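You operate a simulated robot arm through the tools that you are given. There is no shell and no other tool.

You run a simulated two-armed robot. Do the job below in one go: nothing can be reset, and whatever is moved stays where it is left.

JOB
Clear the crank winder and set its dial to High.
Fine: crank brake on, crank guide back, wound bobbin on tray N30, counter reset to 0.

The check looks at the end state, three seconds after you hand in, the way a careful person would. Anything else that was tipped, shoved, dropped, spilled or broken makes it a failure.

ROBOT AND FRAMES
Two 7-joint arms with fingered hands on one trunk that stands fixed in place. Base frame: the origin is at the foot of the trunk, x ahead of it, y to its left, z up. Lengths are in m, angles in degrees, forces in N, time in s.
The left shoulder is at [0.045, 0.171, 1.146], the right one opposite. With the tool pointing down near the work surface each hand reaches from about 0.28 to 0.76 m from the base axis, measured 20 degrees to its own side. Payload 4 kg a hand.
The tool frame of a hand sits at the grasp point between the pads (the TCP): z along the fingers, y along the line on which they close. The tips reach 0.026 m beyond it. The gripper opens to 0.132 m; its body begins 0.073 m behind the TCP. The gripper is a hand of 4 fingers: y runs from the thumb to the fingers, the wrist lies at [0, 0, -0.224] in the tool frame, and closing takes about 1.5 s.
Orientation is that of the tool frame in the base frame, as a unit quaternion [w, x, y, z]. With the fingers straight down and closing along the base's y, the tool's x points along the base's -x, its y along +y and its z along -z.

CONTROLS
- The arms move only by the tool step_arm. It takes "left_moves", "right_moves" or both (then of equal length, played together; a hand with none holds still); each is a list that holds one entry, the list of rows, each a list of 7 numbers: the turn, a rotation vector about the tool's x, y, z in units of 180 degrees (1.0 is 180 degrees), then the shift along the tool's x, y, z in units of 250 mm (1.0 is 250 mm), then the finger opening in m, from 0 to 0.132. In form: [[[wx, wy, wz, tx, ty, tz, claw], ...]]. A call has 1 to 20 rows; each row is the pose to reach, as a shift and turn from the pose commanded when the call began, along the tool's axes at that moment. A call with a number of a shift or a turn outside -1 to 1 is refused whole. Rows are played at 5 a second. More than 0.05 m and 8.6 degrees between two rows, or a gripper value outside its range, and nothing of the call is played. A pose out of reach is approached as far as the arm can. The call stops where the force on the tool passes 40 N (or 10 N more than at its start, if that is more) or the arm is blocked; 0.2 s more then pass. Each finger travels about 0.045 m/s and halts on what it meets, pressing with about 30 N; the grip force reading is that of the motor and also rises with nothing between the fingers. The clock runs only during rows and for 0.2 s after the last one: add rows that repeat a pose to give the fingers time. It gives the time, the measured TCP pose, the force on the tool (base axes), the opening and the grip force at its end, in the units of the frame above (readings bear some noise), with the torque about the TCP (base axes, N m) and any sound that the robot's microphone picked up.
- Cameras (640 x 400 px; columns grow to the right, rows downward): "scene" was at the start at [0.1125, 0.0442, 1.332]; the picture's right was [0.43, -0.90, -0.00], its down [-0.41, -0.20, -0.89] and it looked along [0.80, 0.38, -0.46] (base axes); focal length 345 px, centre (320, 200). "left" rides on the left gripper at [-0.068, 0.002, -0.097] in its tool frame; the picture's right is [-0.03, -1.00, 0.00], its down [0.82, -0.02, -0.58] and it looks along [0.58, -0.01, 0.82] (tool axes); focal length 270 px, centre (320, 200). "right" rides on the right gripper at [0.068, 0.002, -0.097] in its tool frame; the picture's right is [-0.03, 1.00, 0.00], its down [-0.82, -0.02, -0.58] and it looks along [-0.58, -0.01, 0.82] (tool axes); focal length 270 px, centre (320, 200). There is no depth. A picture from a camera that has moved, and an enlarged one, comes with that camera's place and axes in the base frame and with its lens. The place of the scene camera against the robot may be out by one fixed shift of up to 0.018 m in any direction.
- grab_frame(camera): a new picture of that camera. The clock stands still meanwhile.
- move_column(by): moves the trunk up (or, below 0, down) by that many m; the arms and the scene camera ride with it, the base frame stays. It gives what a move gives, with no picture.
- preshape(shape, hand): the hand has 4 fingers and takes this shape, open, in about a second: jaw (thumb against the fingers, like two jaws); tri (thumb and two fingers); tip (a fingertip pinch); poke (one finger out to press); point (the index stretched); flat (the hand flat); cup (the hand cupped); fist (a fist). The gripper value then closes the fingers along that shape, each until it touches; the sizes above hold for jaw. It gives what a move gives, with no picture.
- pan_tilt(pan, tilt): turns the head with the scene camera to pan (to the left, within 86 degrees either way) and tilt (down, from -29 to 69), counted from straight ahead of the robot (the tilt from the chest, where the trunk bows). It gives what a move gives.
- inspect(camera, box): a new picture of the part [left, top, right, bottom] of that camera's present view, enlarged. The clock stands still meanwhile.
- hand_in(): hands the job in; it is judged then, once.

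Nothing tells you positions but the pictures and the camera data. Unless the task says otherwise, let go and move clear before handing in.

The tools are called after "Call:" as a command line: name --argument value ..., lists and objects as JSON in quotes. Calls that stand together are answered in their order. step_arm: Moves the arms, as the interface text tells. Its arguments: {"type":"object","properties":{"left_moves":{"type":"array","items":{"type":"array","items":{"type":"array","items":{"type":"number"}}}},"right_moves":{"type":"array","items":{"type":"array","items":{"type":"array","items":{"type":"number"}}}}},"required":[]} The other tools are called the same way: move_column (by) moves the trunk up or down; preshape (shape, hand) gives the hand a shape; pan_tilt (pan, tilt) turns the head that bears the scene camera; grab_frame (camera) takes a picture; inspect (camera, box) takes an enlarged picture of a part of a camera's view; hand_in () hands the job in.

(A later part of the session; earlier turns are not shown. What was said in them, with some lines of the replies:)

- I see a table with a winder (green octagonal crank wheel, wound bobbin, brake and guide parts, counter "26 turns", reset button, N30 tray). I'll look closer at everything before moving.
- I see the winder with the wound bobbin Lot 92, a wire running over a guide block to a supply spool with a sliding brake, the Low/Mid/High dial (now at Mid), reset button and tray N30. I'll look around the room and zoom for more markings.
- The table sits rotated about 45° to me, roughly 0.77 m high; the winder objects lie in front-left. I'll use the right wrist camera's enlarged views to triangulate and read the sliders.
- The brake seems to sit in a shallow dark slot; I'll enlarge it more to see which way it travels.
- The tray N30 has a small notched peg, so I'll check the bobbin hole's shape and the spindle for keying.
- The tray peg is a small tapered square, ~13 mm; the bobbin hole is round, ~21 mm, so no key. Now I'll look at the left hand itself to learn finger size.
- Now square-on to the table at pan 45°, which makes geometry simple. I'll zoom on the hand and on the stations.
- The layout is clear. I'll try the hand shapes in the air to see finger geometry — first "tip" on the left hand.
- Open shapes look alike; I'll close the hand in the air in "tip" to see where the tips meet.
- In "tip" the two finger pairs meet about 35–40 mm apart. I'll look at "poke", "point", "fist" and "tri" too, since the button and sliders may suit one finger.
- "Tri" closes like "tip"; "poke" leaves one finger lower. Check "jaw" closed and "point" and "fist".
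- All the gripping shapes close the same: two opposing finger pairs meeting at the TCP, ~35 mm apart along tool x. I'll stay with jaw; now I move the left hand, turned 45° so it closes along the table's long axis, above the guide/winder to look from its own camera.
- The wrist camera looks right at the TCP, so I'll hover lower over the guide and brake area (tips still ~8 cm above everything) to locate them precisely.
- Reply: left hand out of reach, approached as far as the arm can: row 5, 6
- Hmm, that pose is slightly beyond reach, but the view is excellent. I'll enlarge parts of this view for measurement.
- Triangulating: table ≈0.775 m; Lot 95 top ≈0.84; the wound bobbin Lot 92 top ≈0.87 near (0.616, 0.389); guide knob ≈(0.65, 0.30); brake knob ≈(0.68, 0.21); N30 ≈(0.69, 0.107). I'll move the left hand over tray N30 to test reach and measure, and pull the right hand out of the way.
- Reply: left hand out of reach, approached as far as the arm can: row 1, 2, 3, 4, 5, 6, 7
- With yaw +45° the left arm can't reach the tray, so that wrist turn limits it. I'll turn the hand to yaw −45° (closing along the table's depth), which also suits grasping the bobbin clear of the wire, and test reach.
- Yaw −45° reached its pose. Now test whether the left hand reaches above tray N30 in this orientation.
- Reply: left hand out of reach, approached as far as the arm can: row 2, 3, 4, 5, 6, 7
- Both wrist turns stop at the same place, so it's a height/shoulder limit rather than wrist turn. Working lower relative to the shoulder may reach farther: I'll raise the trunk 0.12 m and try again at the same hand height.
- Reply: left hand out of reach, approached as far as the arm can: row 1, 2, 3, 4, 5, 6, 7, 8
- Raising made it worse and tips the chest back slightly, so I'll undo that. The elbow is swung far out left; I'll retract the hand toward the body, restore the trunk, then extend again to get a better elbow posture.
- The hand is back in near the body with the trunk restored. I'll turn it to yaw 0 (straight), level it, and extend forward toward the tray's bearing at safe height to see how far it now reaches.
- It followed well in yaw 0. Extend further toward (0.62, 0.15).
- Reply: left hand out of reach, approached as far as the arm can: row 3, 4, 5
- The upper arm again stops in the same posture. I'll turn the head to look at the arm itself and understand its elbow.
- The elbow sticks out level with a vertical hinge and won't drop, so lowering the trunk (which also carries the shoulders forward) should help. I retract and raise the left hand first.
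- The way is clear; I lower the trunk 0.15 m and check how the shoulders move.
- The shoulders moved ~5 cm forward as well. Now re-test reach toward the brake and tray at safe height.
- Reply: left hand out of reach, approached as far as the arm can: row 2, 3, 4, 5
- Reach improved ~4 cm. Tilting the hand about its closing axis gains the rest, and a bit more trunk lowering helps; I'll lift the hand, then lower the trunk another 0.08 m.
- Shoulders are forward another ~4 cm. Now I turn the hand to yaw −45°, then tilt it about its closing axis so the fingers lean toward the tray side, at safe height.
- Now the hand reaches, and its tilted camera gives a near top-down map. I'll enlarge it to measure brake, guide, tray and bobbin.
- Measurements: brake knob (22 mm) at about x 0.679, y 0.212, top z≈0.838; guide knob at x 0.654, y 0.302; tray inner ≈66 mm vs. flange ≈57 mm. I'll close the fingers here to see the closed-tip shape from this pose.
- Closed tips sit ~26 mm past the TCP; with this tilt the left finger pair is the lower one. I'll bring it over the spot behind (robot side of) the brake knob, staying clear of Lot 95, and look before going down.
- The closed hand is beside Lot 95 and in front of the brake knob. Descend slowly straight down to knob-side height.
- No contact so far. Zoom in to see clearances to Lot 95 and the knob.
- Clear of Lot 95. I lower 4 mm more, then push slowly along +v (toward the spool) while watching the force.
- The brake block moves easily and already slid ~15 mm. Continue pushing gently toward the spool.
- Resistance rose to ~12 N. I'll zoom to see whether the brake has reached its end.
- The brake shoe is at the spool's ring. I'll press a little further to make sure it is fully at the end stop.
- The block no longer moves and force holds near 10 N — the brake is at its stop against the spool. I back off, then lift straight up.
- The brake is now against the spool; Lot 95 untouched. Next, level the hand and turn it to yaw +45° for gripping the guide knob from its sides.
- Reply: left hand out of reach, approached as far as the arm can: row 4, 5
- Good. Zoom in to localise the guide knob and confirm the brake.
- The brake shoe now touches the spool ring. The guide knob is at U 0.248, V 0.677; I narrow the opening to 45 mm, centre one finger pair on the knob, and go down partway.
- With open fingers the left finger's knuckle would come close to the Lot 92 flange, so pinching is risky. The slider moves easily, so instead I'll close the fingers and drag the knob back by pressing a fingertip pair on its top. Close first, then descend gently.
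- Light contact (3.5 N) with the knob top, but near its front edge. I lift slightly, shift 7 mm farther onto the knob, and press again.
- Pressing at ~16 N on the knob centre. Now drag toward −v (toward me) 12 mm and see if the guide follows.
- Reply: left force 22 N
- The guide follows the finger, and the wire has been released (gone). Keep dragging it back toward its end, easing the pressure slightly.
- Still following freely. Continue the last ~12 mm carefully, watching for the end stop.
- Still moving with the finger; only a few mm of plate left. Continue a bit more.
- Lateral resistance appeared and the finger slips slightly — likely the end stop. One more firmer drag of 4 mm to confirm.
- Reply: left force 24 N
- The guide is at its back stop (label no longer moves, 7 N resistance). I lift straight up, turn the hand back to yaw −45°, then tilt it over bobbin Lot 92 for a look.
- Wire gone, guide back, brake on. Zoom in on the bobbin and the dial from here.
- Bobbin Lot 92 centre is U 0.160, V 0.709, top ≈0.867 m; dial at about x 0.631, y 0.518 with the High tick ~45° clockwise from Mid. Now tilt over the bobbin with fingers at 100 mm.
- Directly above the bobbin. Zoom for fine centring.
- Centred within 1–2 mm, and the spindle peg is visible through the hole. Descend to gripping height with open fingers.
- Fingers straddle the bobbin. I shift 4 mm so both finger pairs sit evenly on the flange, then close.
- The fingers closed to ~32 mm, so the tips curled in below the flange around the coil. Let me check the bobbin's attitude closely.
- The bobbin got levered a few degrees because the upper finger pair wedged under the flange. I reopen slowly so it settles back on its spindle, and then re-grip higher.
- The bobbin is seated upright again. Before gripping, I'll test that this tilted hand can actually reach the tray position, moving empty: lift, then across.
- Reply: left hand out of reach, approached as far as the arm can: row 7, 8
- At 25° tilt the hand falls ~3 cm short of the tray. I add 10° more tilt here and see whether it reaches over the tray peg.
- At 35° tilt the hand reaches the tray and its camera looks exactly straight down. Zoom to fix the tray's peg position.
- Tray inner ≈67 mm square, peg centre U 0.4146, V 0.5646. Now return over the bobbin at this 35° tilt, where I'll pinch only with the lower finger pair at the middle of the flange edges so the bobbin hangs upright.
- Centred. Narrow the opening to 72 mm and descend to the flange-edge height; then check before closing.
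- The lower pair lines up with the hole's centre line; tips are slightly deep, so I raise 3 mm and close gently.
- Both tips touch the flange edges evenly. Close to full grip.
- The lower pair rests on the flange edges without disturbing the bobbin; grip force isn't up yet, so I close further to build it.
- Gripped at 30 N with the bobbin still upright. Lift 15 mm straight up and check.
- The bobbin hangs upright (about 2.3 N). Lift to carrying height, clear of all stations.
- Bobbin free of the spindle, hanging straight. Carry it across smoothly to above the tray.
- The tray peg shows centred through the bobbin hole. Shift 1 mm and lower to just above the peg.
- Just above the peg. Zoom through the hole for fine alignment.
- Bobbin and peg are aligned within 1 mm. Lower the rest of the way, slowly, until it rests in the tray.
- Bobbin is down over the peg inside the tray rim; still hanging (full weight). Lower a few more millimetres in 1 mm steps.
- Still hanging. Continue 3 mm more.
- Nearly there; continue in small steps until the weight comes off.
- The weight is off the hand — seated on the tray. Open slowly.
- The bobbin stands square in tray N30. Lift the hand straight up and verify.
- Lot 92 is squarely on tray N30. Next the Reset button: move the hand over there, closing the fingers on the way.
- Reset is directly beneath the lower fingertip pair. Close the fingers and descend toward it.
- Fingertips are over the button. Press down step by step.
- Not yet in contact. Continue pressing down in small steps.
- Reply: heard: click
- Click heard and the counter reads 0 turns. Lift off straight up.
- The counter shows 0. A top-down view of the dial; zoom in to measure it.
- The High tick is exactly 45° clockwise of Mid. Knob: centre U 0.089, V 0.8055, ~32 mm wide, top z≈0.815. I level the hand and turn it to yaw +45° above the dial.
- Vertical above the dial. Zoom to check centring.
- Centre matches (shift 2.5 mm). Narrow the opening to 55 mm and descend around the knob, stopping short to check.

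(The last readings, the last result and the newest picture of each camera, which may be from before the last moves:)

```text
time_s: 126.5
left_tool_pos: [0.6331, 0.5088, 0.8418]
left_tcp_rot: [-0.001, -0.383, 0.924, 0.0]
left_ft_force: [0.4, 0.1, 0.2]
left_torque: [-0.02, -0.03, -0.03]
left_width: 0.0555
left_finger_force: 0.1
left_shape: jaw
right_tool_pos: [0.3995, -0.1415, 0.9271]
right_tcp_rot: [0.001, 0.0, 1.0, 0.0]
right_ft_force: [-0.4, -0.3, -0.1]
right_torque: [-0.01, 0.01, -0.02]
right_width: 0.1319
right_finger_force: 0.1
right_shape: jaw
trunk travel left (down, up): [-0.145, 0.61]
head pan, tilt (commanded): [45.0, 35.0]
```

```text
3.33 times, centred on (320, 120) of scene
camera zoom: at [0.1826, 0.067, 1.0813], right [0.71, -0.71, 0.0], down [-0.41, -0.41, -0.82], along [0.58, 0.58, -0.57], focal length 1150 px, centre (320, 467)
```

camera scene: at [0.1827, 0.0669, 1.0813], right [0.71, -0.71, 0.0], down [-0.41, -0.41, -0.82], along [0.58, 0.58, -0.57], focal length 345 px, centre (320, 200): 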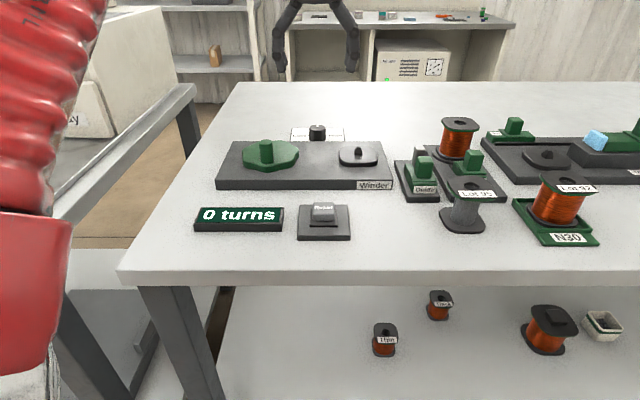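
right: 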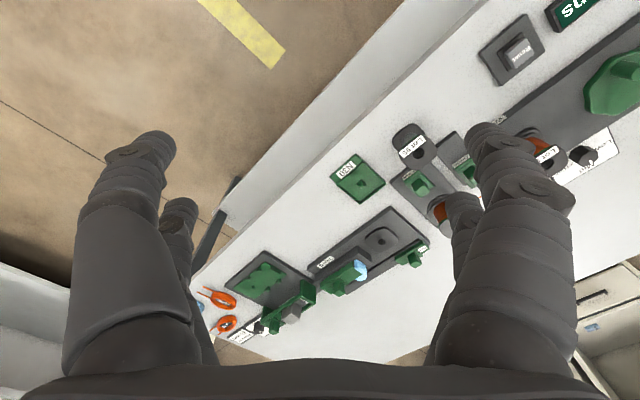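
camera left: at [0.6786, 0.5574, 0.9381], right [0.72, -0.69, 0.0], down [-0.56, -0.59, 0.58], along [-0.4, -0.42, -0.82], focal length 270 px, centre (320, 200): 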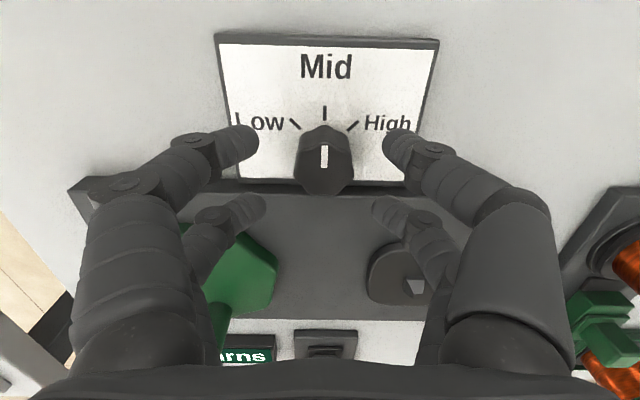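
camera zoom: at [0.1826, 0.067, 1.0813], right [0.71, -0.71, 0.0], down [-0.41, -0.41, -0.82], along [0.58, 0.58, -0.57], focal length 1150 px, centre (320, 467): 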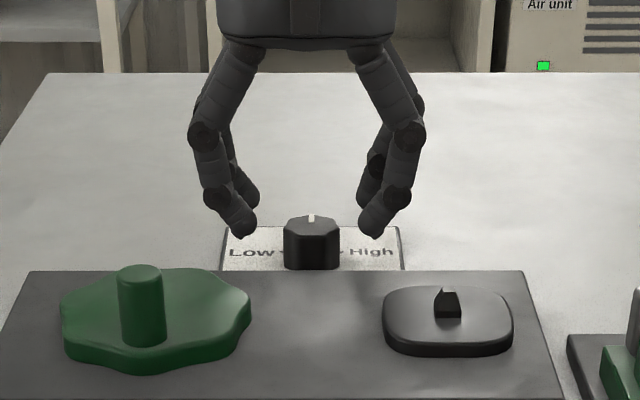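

Symmetric about the knob. Down 14 mm more, then close gently on it.

Call:
step_arm --left_moves '[[[0, 0, 0, 0, 0, 0.028, 0.055], [0, 0, 0, 0, 0, 0.056, 0.055], [0, 0, 0, 0, 0, 0.056, 0.045], [0, 0, 0, 0, 0, 0.056, 0.035], [0, 0, 0, 0, 0, 0.056, 0.028], [0, 0, 0, 0, 0, 0.056, 0.02], [0, 0, 0, 0, 0, 0.056, 0.01], [0, 0, 0, 0, 0, 0.056, 0.0], [0, 0, 0, 0, 0, 0.056, 0.0]]]'

Call:
grab_frame --camera "left"

Call:
inspect --camera "scene" --box '[280, 80, 360, 160]'

```text
time_s: 128.5
left_tool_pos: [0.6312, 0.5087, 0.8291]
left_tcp_rot: [-0.002, -0.383, 0.924, 0.001]
left_ft_force: [-5.4, -0.8, -5.0]
left_torque: [-0.02, 0.18, -0.01]
left_width: 0.0028
left_finger_force: 30.2
left_shape: jaw
right_tool_pos: [0.4002, -0.1419, 0.9279]
right_tcp_rot: [0.0, 0.0, 1.0, 0.0]
right_ft_force: [0.0, 0.3, -0.5]
right_torque: [-0.01, -0.03, 0.01]
right_width: 0.1321
right_finger_force: 0.1
right_shape: jaw
trunk travel left (down, up): [-0.145, 0.61]
head pan, tilt (commanded): [45.0, 35.0]
```

```text
taken
camera left: at [0.678, 0.5574, 0.9237], right [0.72, -0.69, 0.0], down [-0.56, -0.59, 0.58], along [-0.4, -0.42, -0.81], focal length 270 px, centre (320, 200)
```

left: 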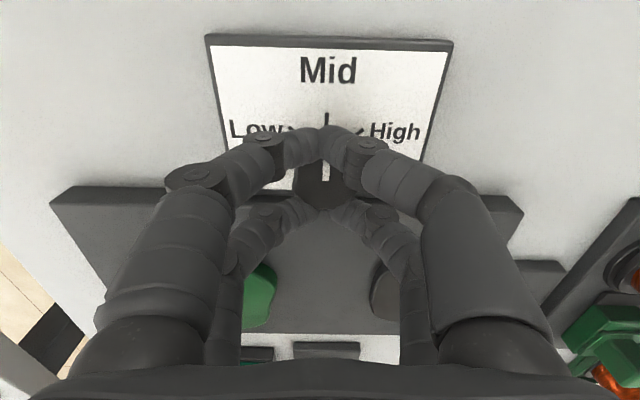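

```text
5.00 times, centred on (320, 120) of scene
camera zoom: at [0.1825, 0.0671, 1.0812], right [0.71, -0.71, 0.0], down [-0.41, -0.41, -0.82], along [0.58, 0.58, -0.57], focal length 1725 px, centre (320, 600)
```

zoom: 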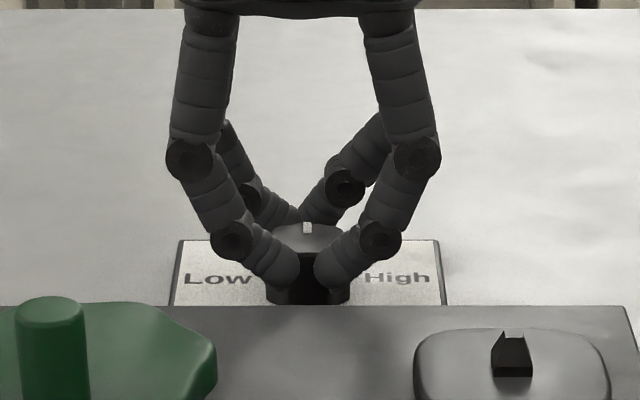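

The finger pairs hug the knob front and back. Now turn the hand 45° clockwise in small steps and see whether the dial follows.

Call:
step_arm --left_moves '[[[0, 0, 0.0278, 0, 0, 0, 0.0], [0, 0, 0.0556, 0, 0, 0, 0.0], [0, 0, 0.0833, 0, 0, 0, 0.0], [0, 0, 0.1111, 0, 0, 0, 0.0], [0, 0, 0.1389, 0, 0, 0, 0.0]]]'

Call:
grab_frame --camera "left"

Call:
inspect --camera "scene" --box '[280, 80, 360, 160]'

```text
time_s: 129.7
left_tool_pos: [0.6329, 0.5093, 0.8282]
left_tcp_rot: [-0.001, -0.174, 0.985, 0.0]
left_ft_force: [-4.1, 3.5, -9.9]
left_torque: [0.09, 0.11, -0.03]
left_width: 0.0031
left_finger_force: 29.7
left_shape: jaw
right_tool_pos: [0.4014, -0.1426, 0.9276]
right_tcp_rot: [-0.001, 0.0, 1.0, -0.001]
right_ft_force: [0.3, -0.5, -1.0]
right_torque: [-0.01, 0.01, 0.03]
right_width: 0.132
right_finger_force: 0.0
right_shape: jaw
trunk travel left (down, up): [-0.145, 0.61]
head pan, tilt (commanded): [45.0, 35.0]
```

```text
taken
camera left: at [0.6954, 0.5331, 0.9239], right [0.37, -0.93, 0.0], down [-0.76, -0.3, 0.58], along [-0.54, -0.21, -0.82], focal length 270 px, centre (320, 200)
```

left: 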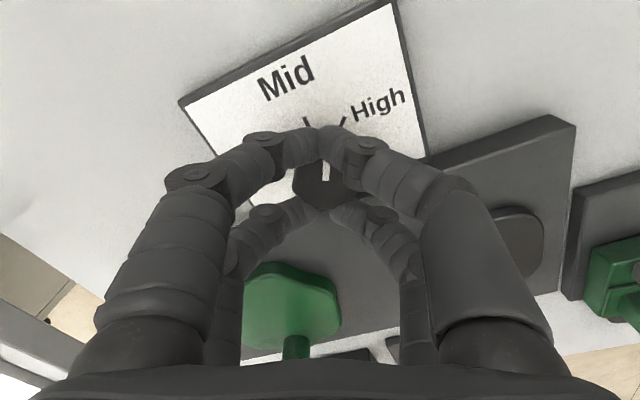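

```text
5.00 times, centred on (320, 120) of scene
camera zoom: at [0.1831, 0.0677, 1.0811], right [0.71, -0.71, 0.0], down [-0.41, -0.41, -0.82], along [0.58, 0.58, -0.57], focal length 1725 px, centre (320, 600)
```

zoom: 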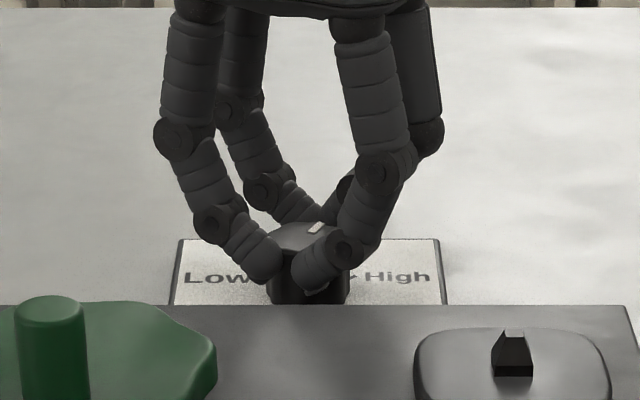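

The dial turns with the hand (25° so far). Continue the remaining 20°.

Call:
step_arm --left_moves '[[[0, 0, 0.0278, 0, 0, 0, 0.0], [0, 0, 0.0556, 0, 0, 0, 0.0], [0, 0, 0.0833, 0, 0, 0, 0.0], [0, 0, 0.1111, 0, 0, 0, 0.0], [0, 0, 0.1111, 0, 0, 0, 0.0]]]'

Call:
inspect --camera "left" --box '[240, 60, 420, 240]'

Call:
inspect --camera "scene" --box '[280, 80, 360, 160]'

```text
time_s: 130.9
left_tool_pos: [0.6345, 0.5088, 0.8286]
left_tcp_rot: [0.0, 0.0, 1.0, 0.0]
left_ft_force: [3.5, 4.6, -7.3]
left_torque: [0.15, -0.08, 0.02]
left_width: 0.0028
left_finger_force: 29.5
left_shape: jaw
right_tool_pos: [0.4005, -0.1412, 0.9287]
right_tcp_rot: [0.0, 0.001, 1.0, -0.002]
right_ft_force: [0.2, -1.0, -0.5]
right_torque: [0.0, -0.01, -0.01]
right_width: 0.132
right_finger_force: 0.0
right_shape: jaw
trunk travel left (down, up): [-0.145, 0.61]
head pan, tilt (commanded): [45.0, 35.0]
```

```text
2.22 times, centred on (330, 150) of left
camera zoom: at [0.7009, 0.5096, 0.924], right [0.02, -1.0, 0.0], down [-0.82, -0.02, 0.58], along [-0.58, -0.01, -0.82], focal length 601 px, centre (298, 311)
```

zoom: 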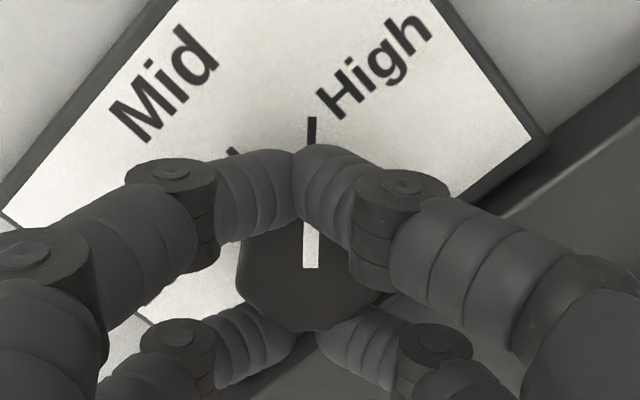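

```text
5.00 times, centred on (320, 120) of scene
camera zoom: at [0.1836, 0.0677, 1.081], right [0.71, -0.71, 0.0], down [-0.41, -0.41, -0.82], along [0.58, 0.58, -0.58], focal length 1725 px, centre (320, 600)
```

zoom: 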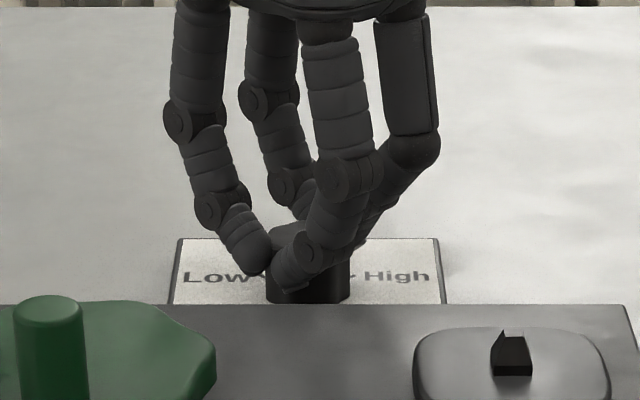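

The pointer lines up with the High tick. Release gently and lift straight up.

Call:
step_arm --left_moves '[[[0, 0, 0, 0, 0, 0, 0.008], [0, 0, 0, 0, 0, 0, 0.016], [0, 0, 0, 0, 0, 0, 0.026], [0, 0, 0, 0, 0, 0, 0.036], [0, 0, 0, 0, 0, 0, 0.046], [0, 0, 0, 0, 0, 0, 0.05], [0, 0, 0, 0, 0, -0.06, 0.05], [0, 0, 0, 0, 0, -0.15, 0.05], [0, 0, 0, 0, 0, -0.28, 0.06], [0, 0, 0, 0, 0, -0.42, 0.08], [0, 0, 0, 0, 0, -0.48, 0.1], [0, 0, 0, 0, 0, -0.48, 0.1]]]'

Call:
grab_frame --camera "left"

Call:
inspect --camera "scene" --box '[280, 80, 360, 160]'

```text
time_s: 133.5
left_tool_pos: [0.6333, 0.5073, 0.9509]
left_tcp_rot: [0.0, 0.001, 1.0, 0.0]
left_ft_force: [-0.4, 1.2, 0.1]
left_torque: [-0.03, 0.01, -0.02]
left_width: 0.0995
left_finger_force: 0.1
left_shape: jaw
right_tool_pos: [0.4001, -0.1409, 0.9274]
right_tcp_rot: [-0.001, 0.0, 1.0, 0.0]
right_ft_force: [0.1, 0.1, 1.3]
right_torque: [-0.02, -0.02, -0.03]
right_width: 0.132
right_finger_force: 0.1
right_shape: jaw
trunk travel left (down, up): [-0.145, 0.61]
head pan, tilt (commanded): [45.0, 35.0]
```

```text
taken
camera left: at [0.7007, 0.5086, 1.0453], right [0.03, -1.0, 0.0], down [-0.82, -0.02, 0.58], along [-0.58, -0.01, -0.82], focal length 270 px, centre (320, 200)
```

left: 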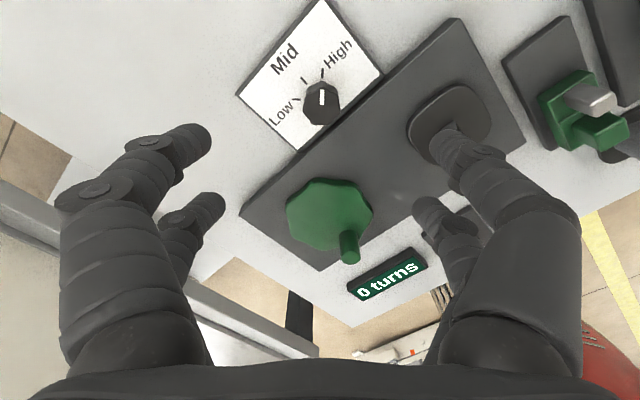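

```text
5.00 times, centred on (320, 120) of scene
camera zoom: at [0.1827, 0.067, 1.0813], right [0.71, -0.71, 0.0], down [-0.41, -0.41, -0.82], along [0.58, 0.58, -0.57], focal length 1725 px, centre (320, 600)
```

zoom: 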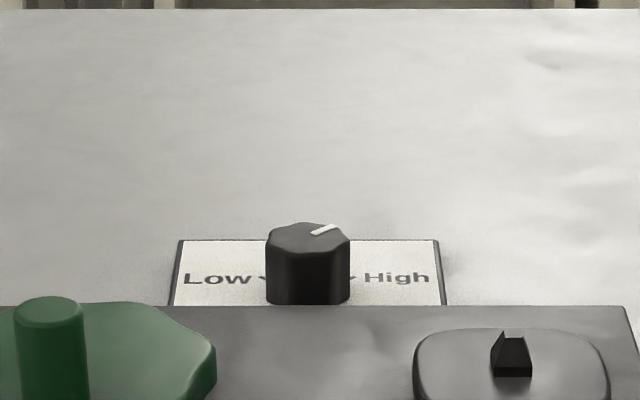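

Call:
inspect --camera "left" --box '[230, 0, 400, 160]'

Call:
grab_frame --camera "scene"

Call:
inspect --camera "scene" --box '[380, 100, 620, 250]'

```text
2.50 times, centred on (315, 80) of left
camera zoom: at [0.7007, 0.5086, 1.0453], right [0.03, -1.0, 0.0], down [-0.82, -0.02, 0.58], along [-0.58, -0.01, -0.82], focal length 676 px, centre (332, 500)
```

zoom: 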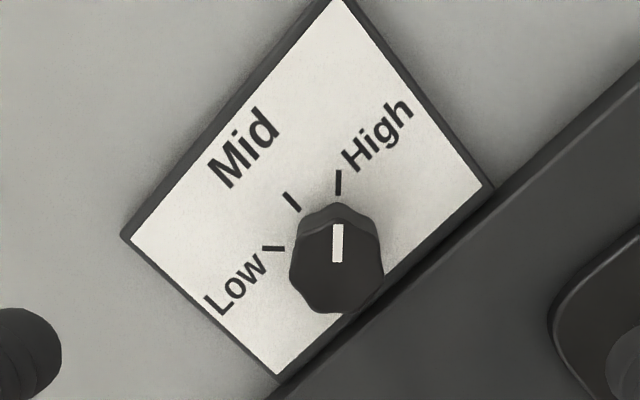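

```text
taken
camera scene: at [0.1827, 0.067, 1.0813], right [0.71, -0.71, 0.0], down [-0.41, -0.41, -0.82], along [0.58, 0.58, -0.57], focal length 345 px, centre (320, 200)
```

scene: 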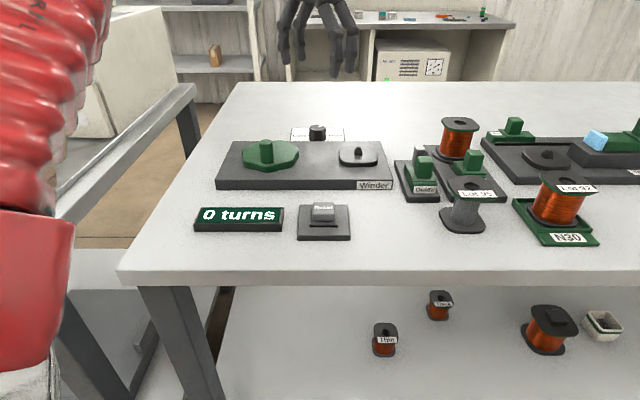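

```text
2.67 times, centred on (500, 175) of scene
camera zoom: at [0.1827, 0.067, 1.0813], right [0.71, -0.71, 0.0], down [-0.41, -0.41, -0.82], along [0.58, 0.58, -0.57], focal length 920 px, centre (-160, 267)
```

zoom: 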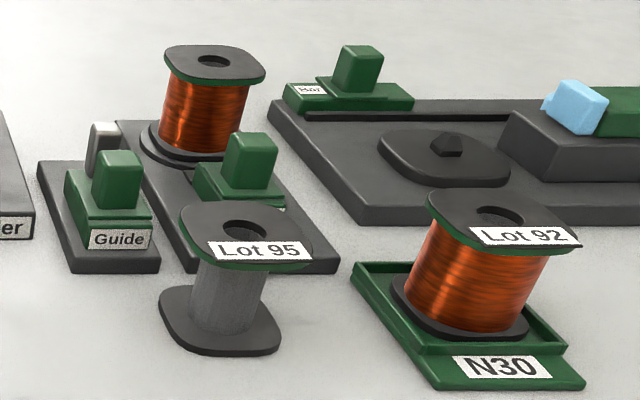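

The pointer sits on High. Check brake, guide and tray once more in close-up from the head camera.

Call:
inspect --camera "scene" --box '[390, 110, 500, 215]'

Call:
inspect --camera "scene" --box '[500, 165, 610, 255]'

Call:
inspect --camera "scene" --box '[180, 115, 400, 255]'

```text
3.81 times, centred on (445, 162) of scene
camera zoom: at [0.1827, 0.067, 1.0813], right [0.71, -0.71, 0.0], down [-0.41, -0.41, -0.82], along [0.58, 0.58, -0.57], focal length 1314 px, centre (-156, 343)
```

zoom: 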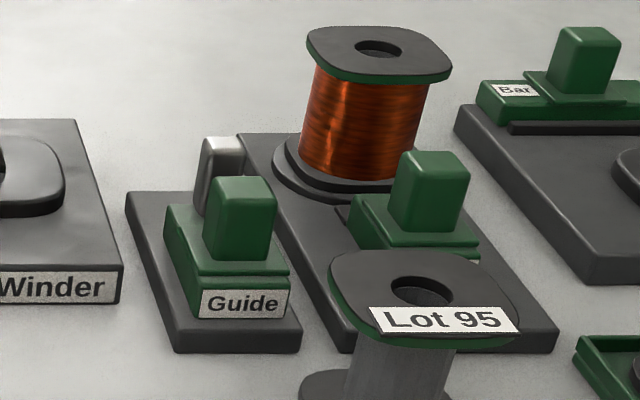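

```text
4.44 times, centred on (555, 210) of scene
camera zoom: at [0.1827, 0.067, 1.0813], right [0.71, -0.71, 0.0], down [-0.41, -0.41, -0.82], along [0.58, 0.58, -0.57], focal length 1533 px, centre (-724, 156)
```

zoom: 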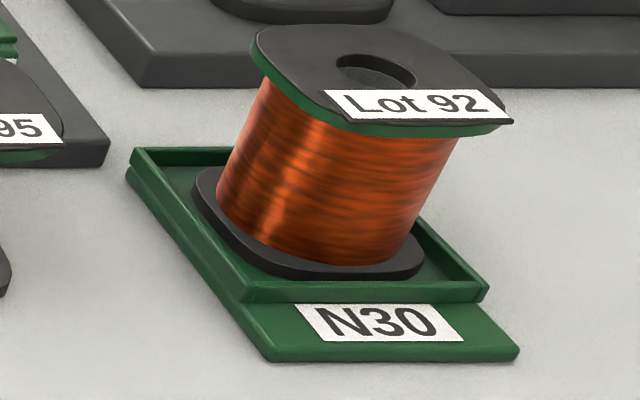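

```text
2.86 times, centred on (290, 185) of scene
camera zoom: at [0.1827, 0.067, 1.0813], right [0.71, -0.71, 0.0], down [-0.41, -0.41, -0.82], along [0.58, 0.58, -0.57], focal length 986 px, centre (406, 243)
```

zoom: 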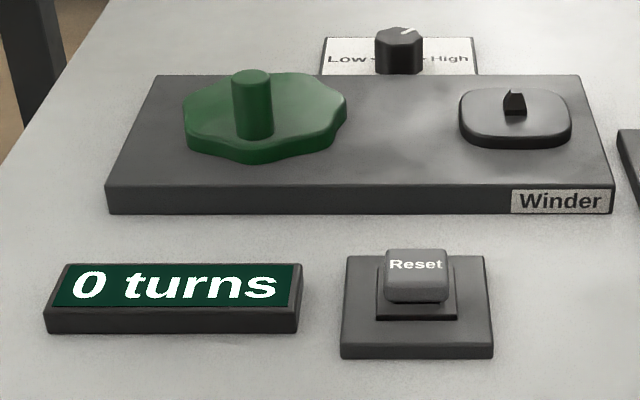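

Everything matches: brake on, guide back, Lot 92 seated on N30, counter 0, dial on High. I withdraw the left hand up and clear of the table.

Call:
step_arm --left_moves '[[[0, 0, 0, 0.03, 0, -0.12, 0.1], [0, 0, 0, 0.16, -0.05, -0.22, 0.1], [0, 0, 0, 0.3, -0.09, -0.3, 0.1], [0, 0, 0, 0.44, -0.14, -0.36, 0.1], [0, 0, 0, 0.58, -0.18, -0.4, 0.1], [0, 0, 0, 0.73, -0.22, -0.4, 0.1], [0, 0, 0, 0.73, -0.22, -0.4, 0.1]]]'

Call:
grab_frame --camera "scene"

Call:
inspect --camera "scene" --box '[180, 80, 420, 260]'

```text
time_s: 135.1
left_tool_pos: [0.4513, 0.4524, 1.0496]
left_tcp_rot: [-0.002, 0.001, 1.0, -0.001]
left_ft_force: [0.2, 0.1, 0.3]
left_torque: [0.0, 0.01, 0.0]
left_width: 0.1001
left_finger_force: 0.1
left_shape: jaw
right_tool_pos: [0.401, -0.1421, 0.9274]
right_tcp_rot: [-0.001, 0.0, 1.0, 0.0]
right_ft_force: [-0.5, 0.7, 0.5]
right_torque: [-0.01, 0.02, 0.04]
right_width: 0.1318
right_finger_force: 0.0
right_shape: jaw
trunk travel left (down, up): [-0.145, 0.61]
head pan, tilt (commanded): [45.0, 35.0]
```

```text
taken
camera scene: at [0.1827, 0.067, 1.0812], right [0.71, -0.71, 0.0], down [-0.41, -0.41, -0.82], along [0.58, 0.58, -0.57], focal length 345 px, centre (320, 200)
```

scene: 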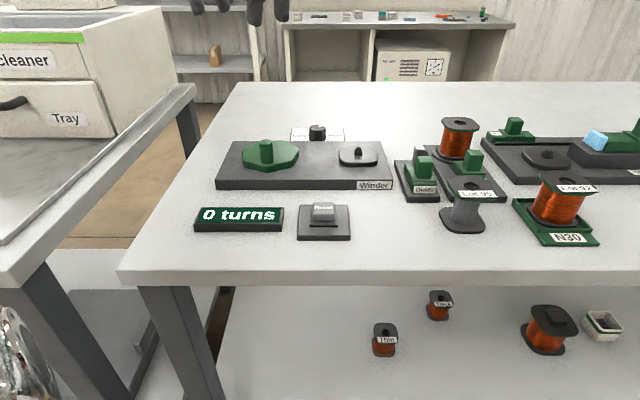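

```text
2.22 times, centred on (300, 170) of scene
camera zoom: at [0.1827, 0.067, 1.0812], right [0.71, -0.71, 0.0], down [-0.41, -0.41, -0.82], along [0.58, 0.58, -0.57], focal length 767 px, centre (364, 267)
```

zoom: 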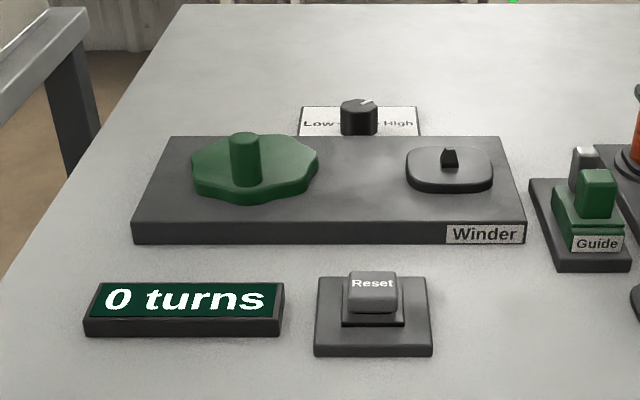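

The hands are clear and empty. The winder is cleared, the brake is on, the guide is back, Lot 92 sits on N30, the counter reads 0 and the dial is on High. Handing in.

Call:
hand_in

```text
The job is handed in.
```

The winder is cleared and its dial is set to High. I handed the job in after a last look at the table; no verdict has come back yet.

- **Brake:** on. I pushed it until its shoe met the spool's ring and it would go no further.
- **Guide:** back. I drew it toward the robot until it stopped; the wire came free as it moved.
- **Wound bobbin (Lot 92):** on tray N30, upright over the peg and inside the rim. My first grip tilted it slightly on the spindle, so I let it settle back and gripped it again.
- **Counter:** reads "0 turns"; the Reset button clicked when pressed.
- **Dial:** turned 45° clockwise from Mid, with the pointer on the High mark.

From the head camera, Lot 95 and the other things on the table looked undisturbed. Both hands ended empty and clear of the table.
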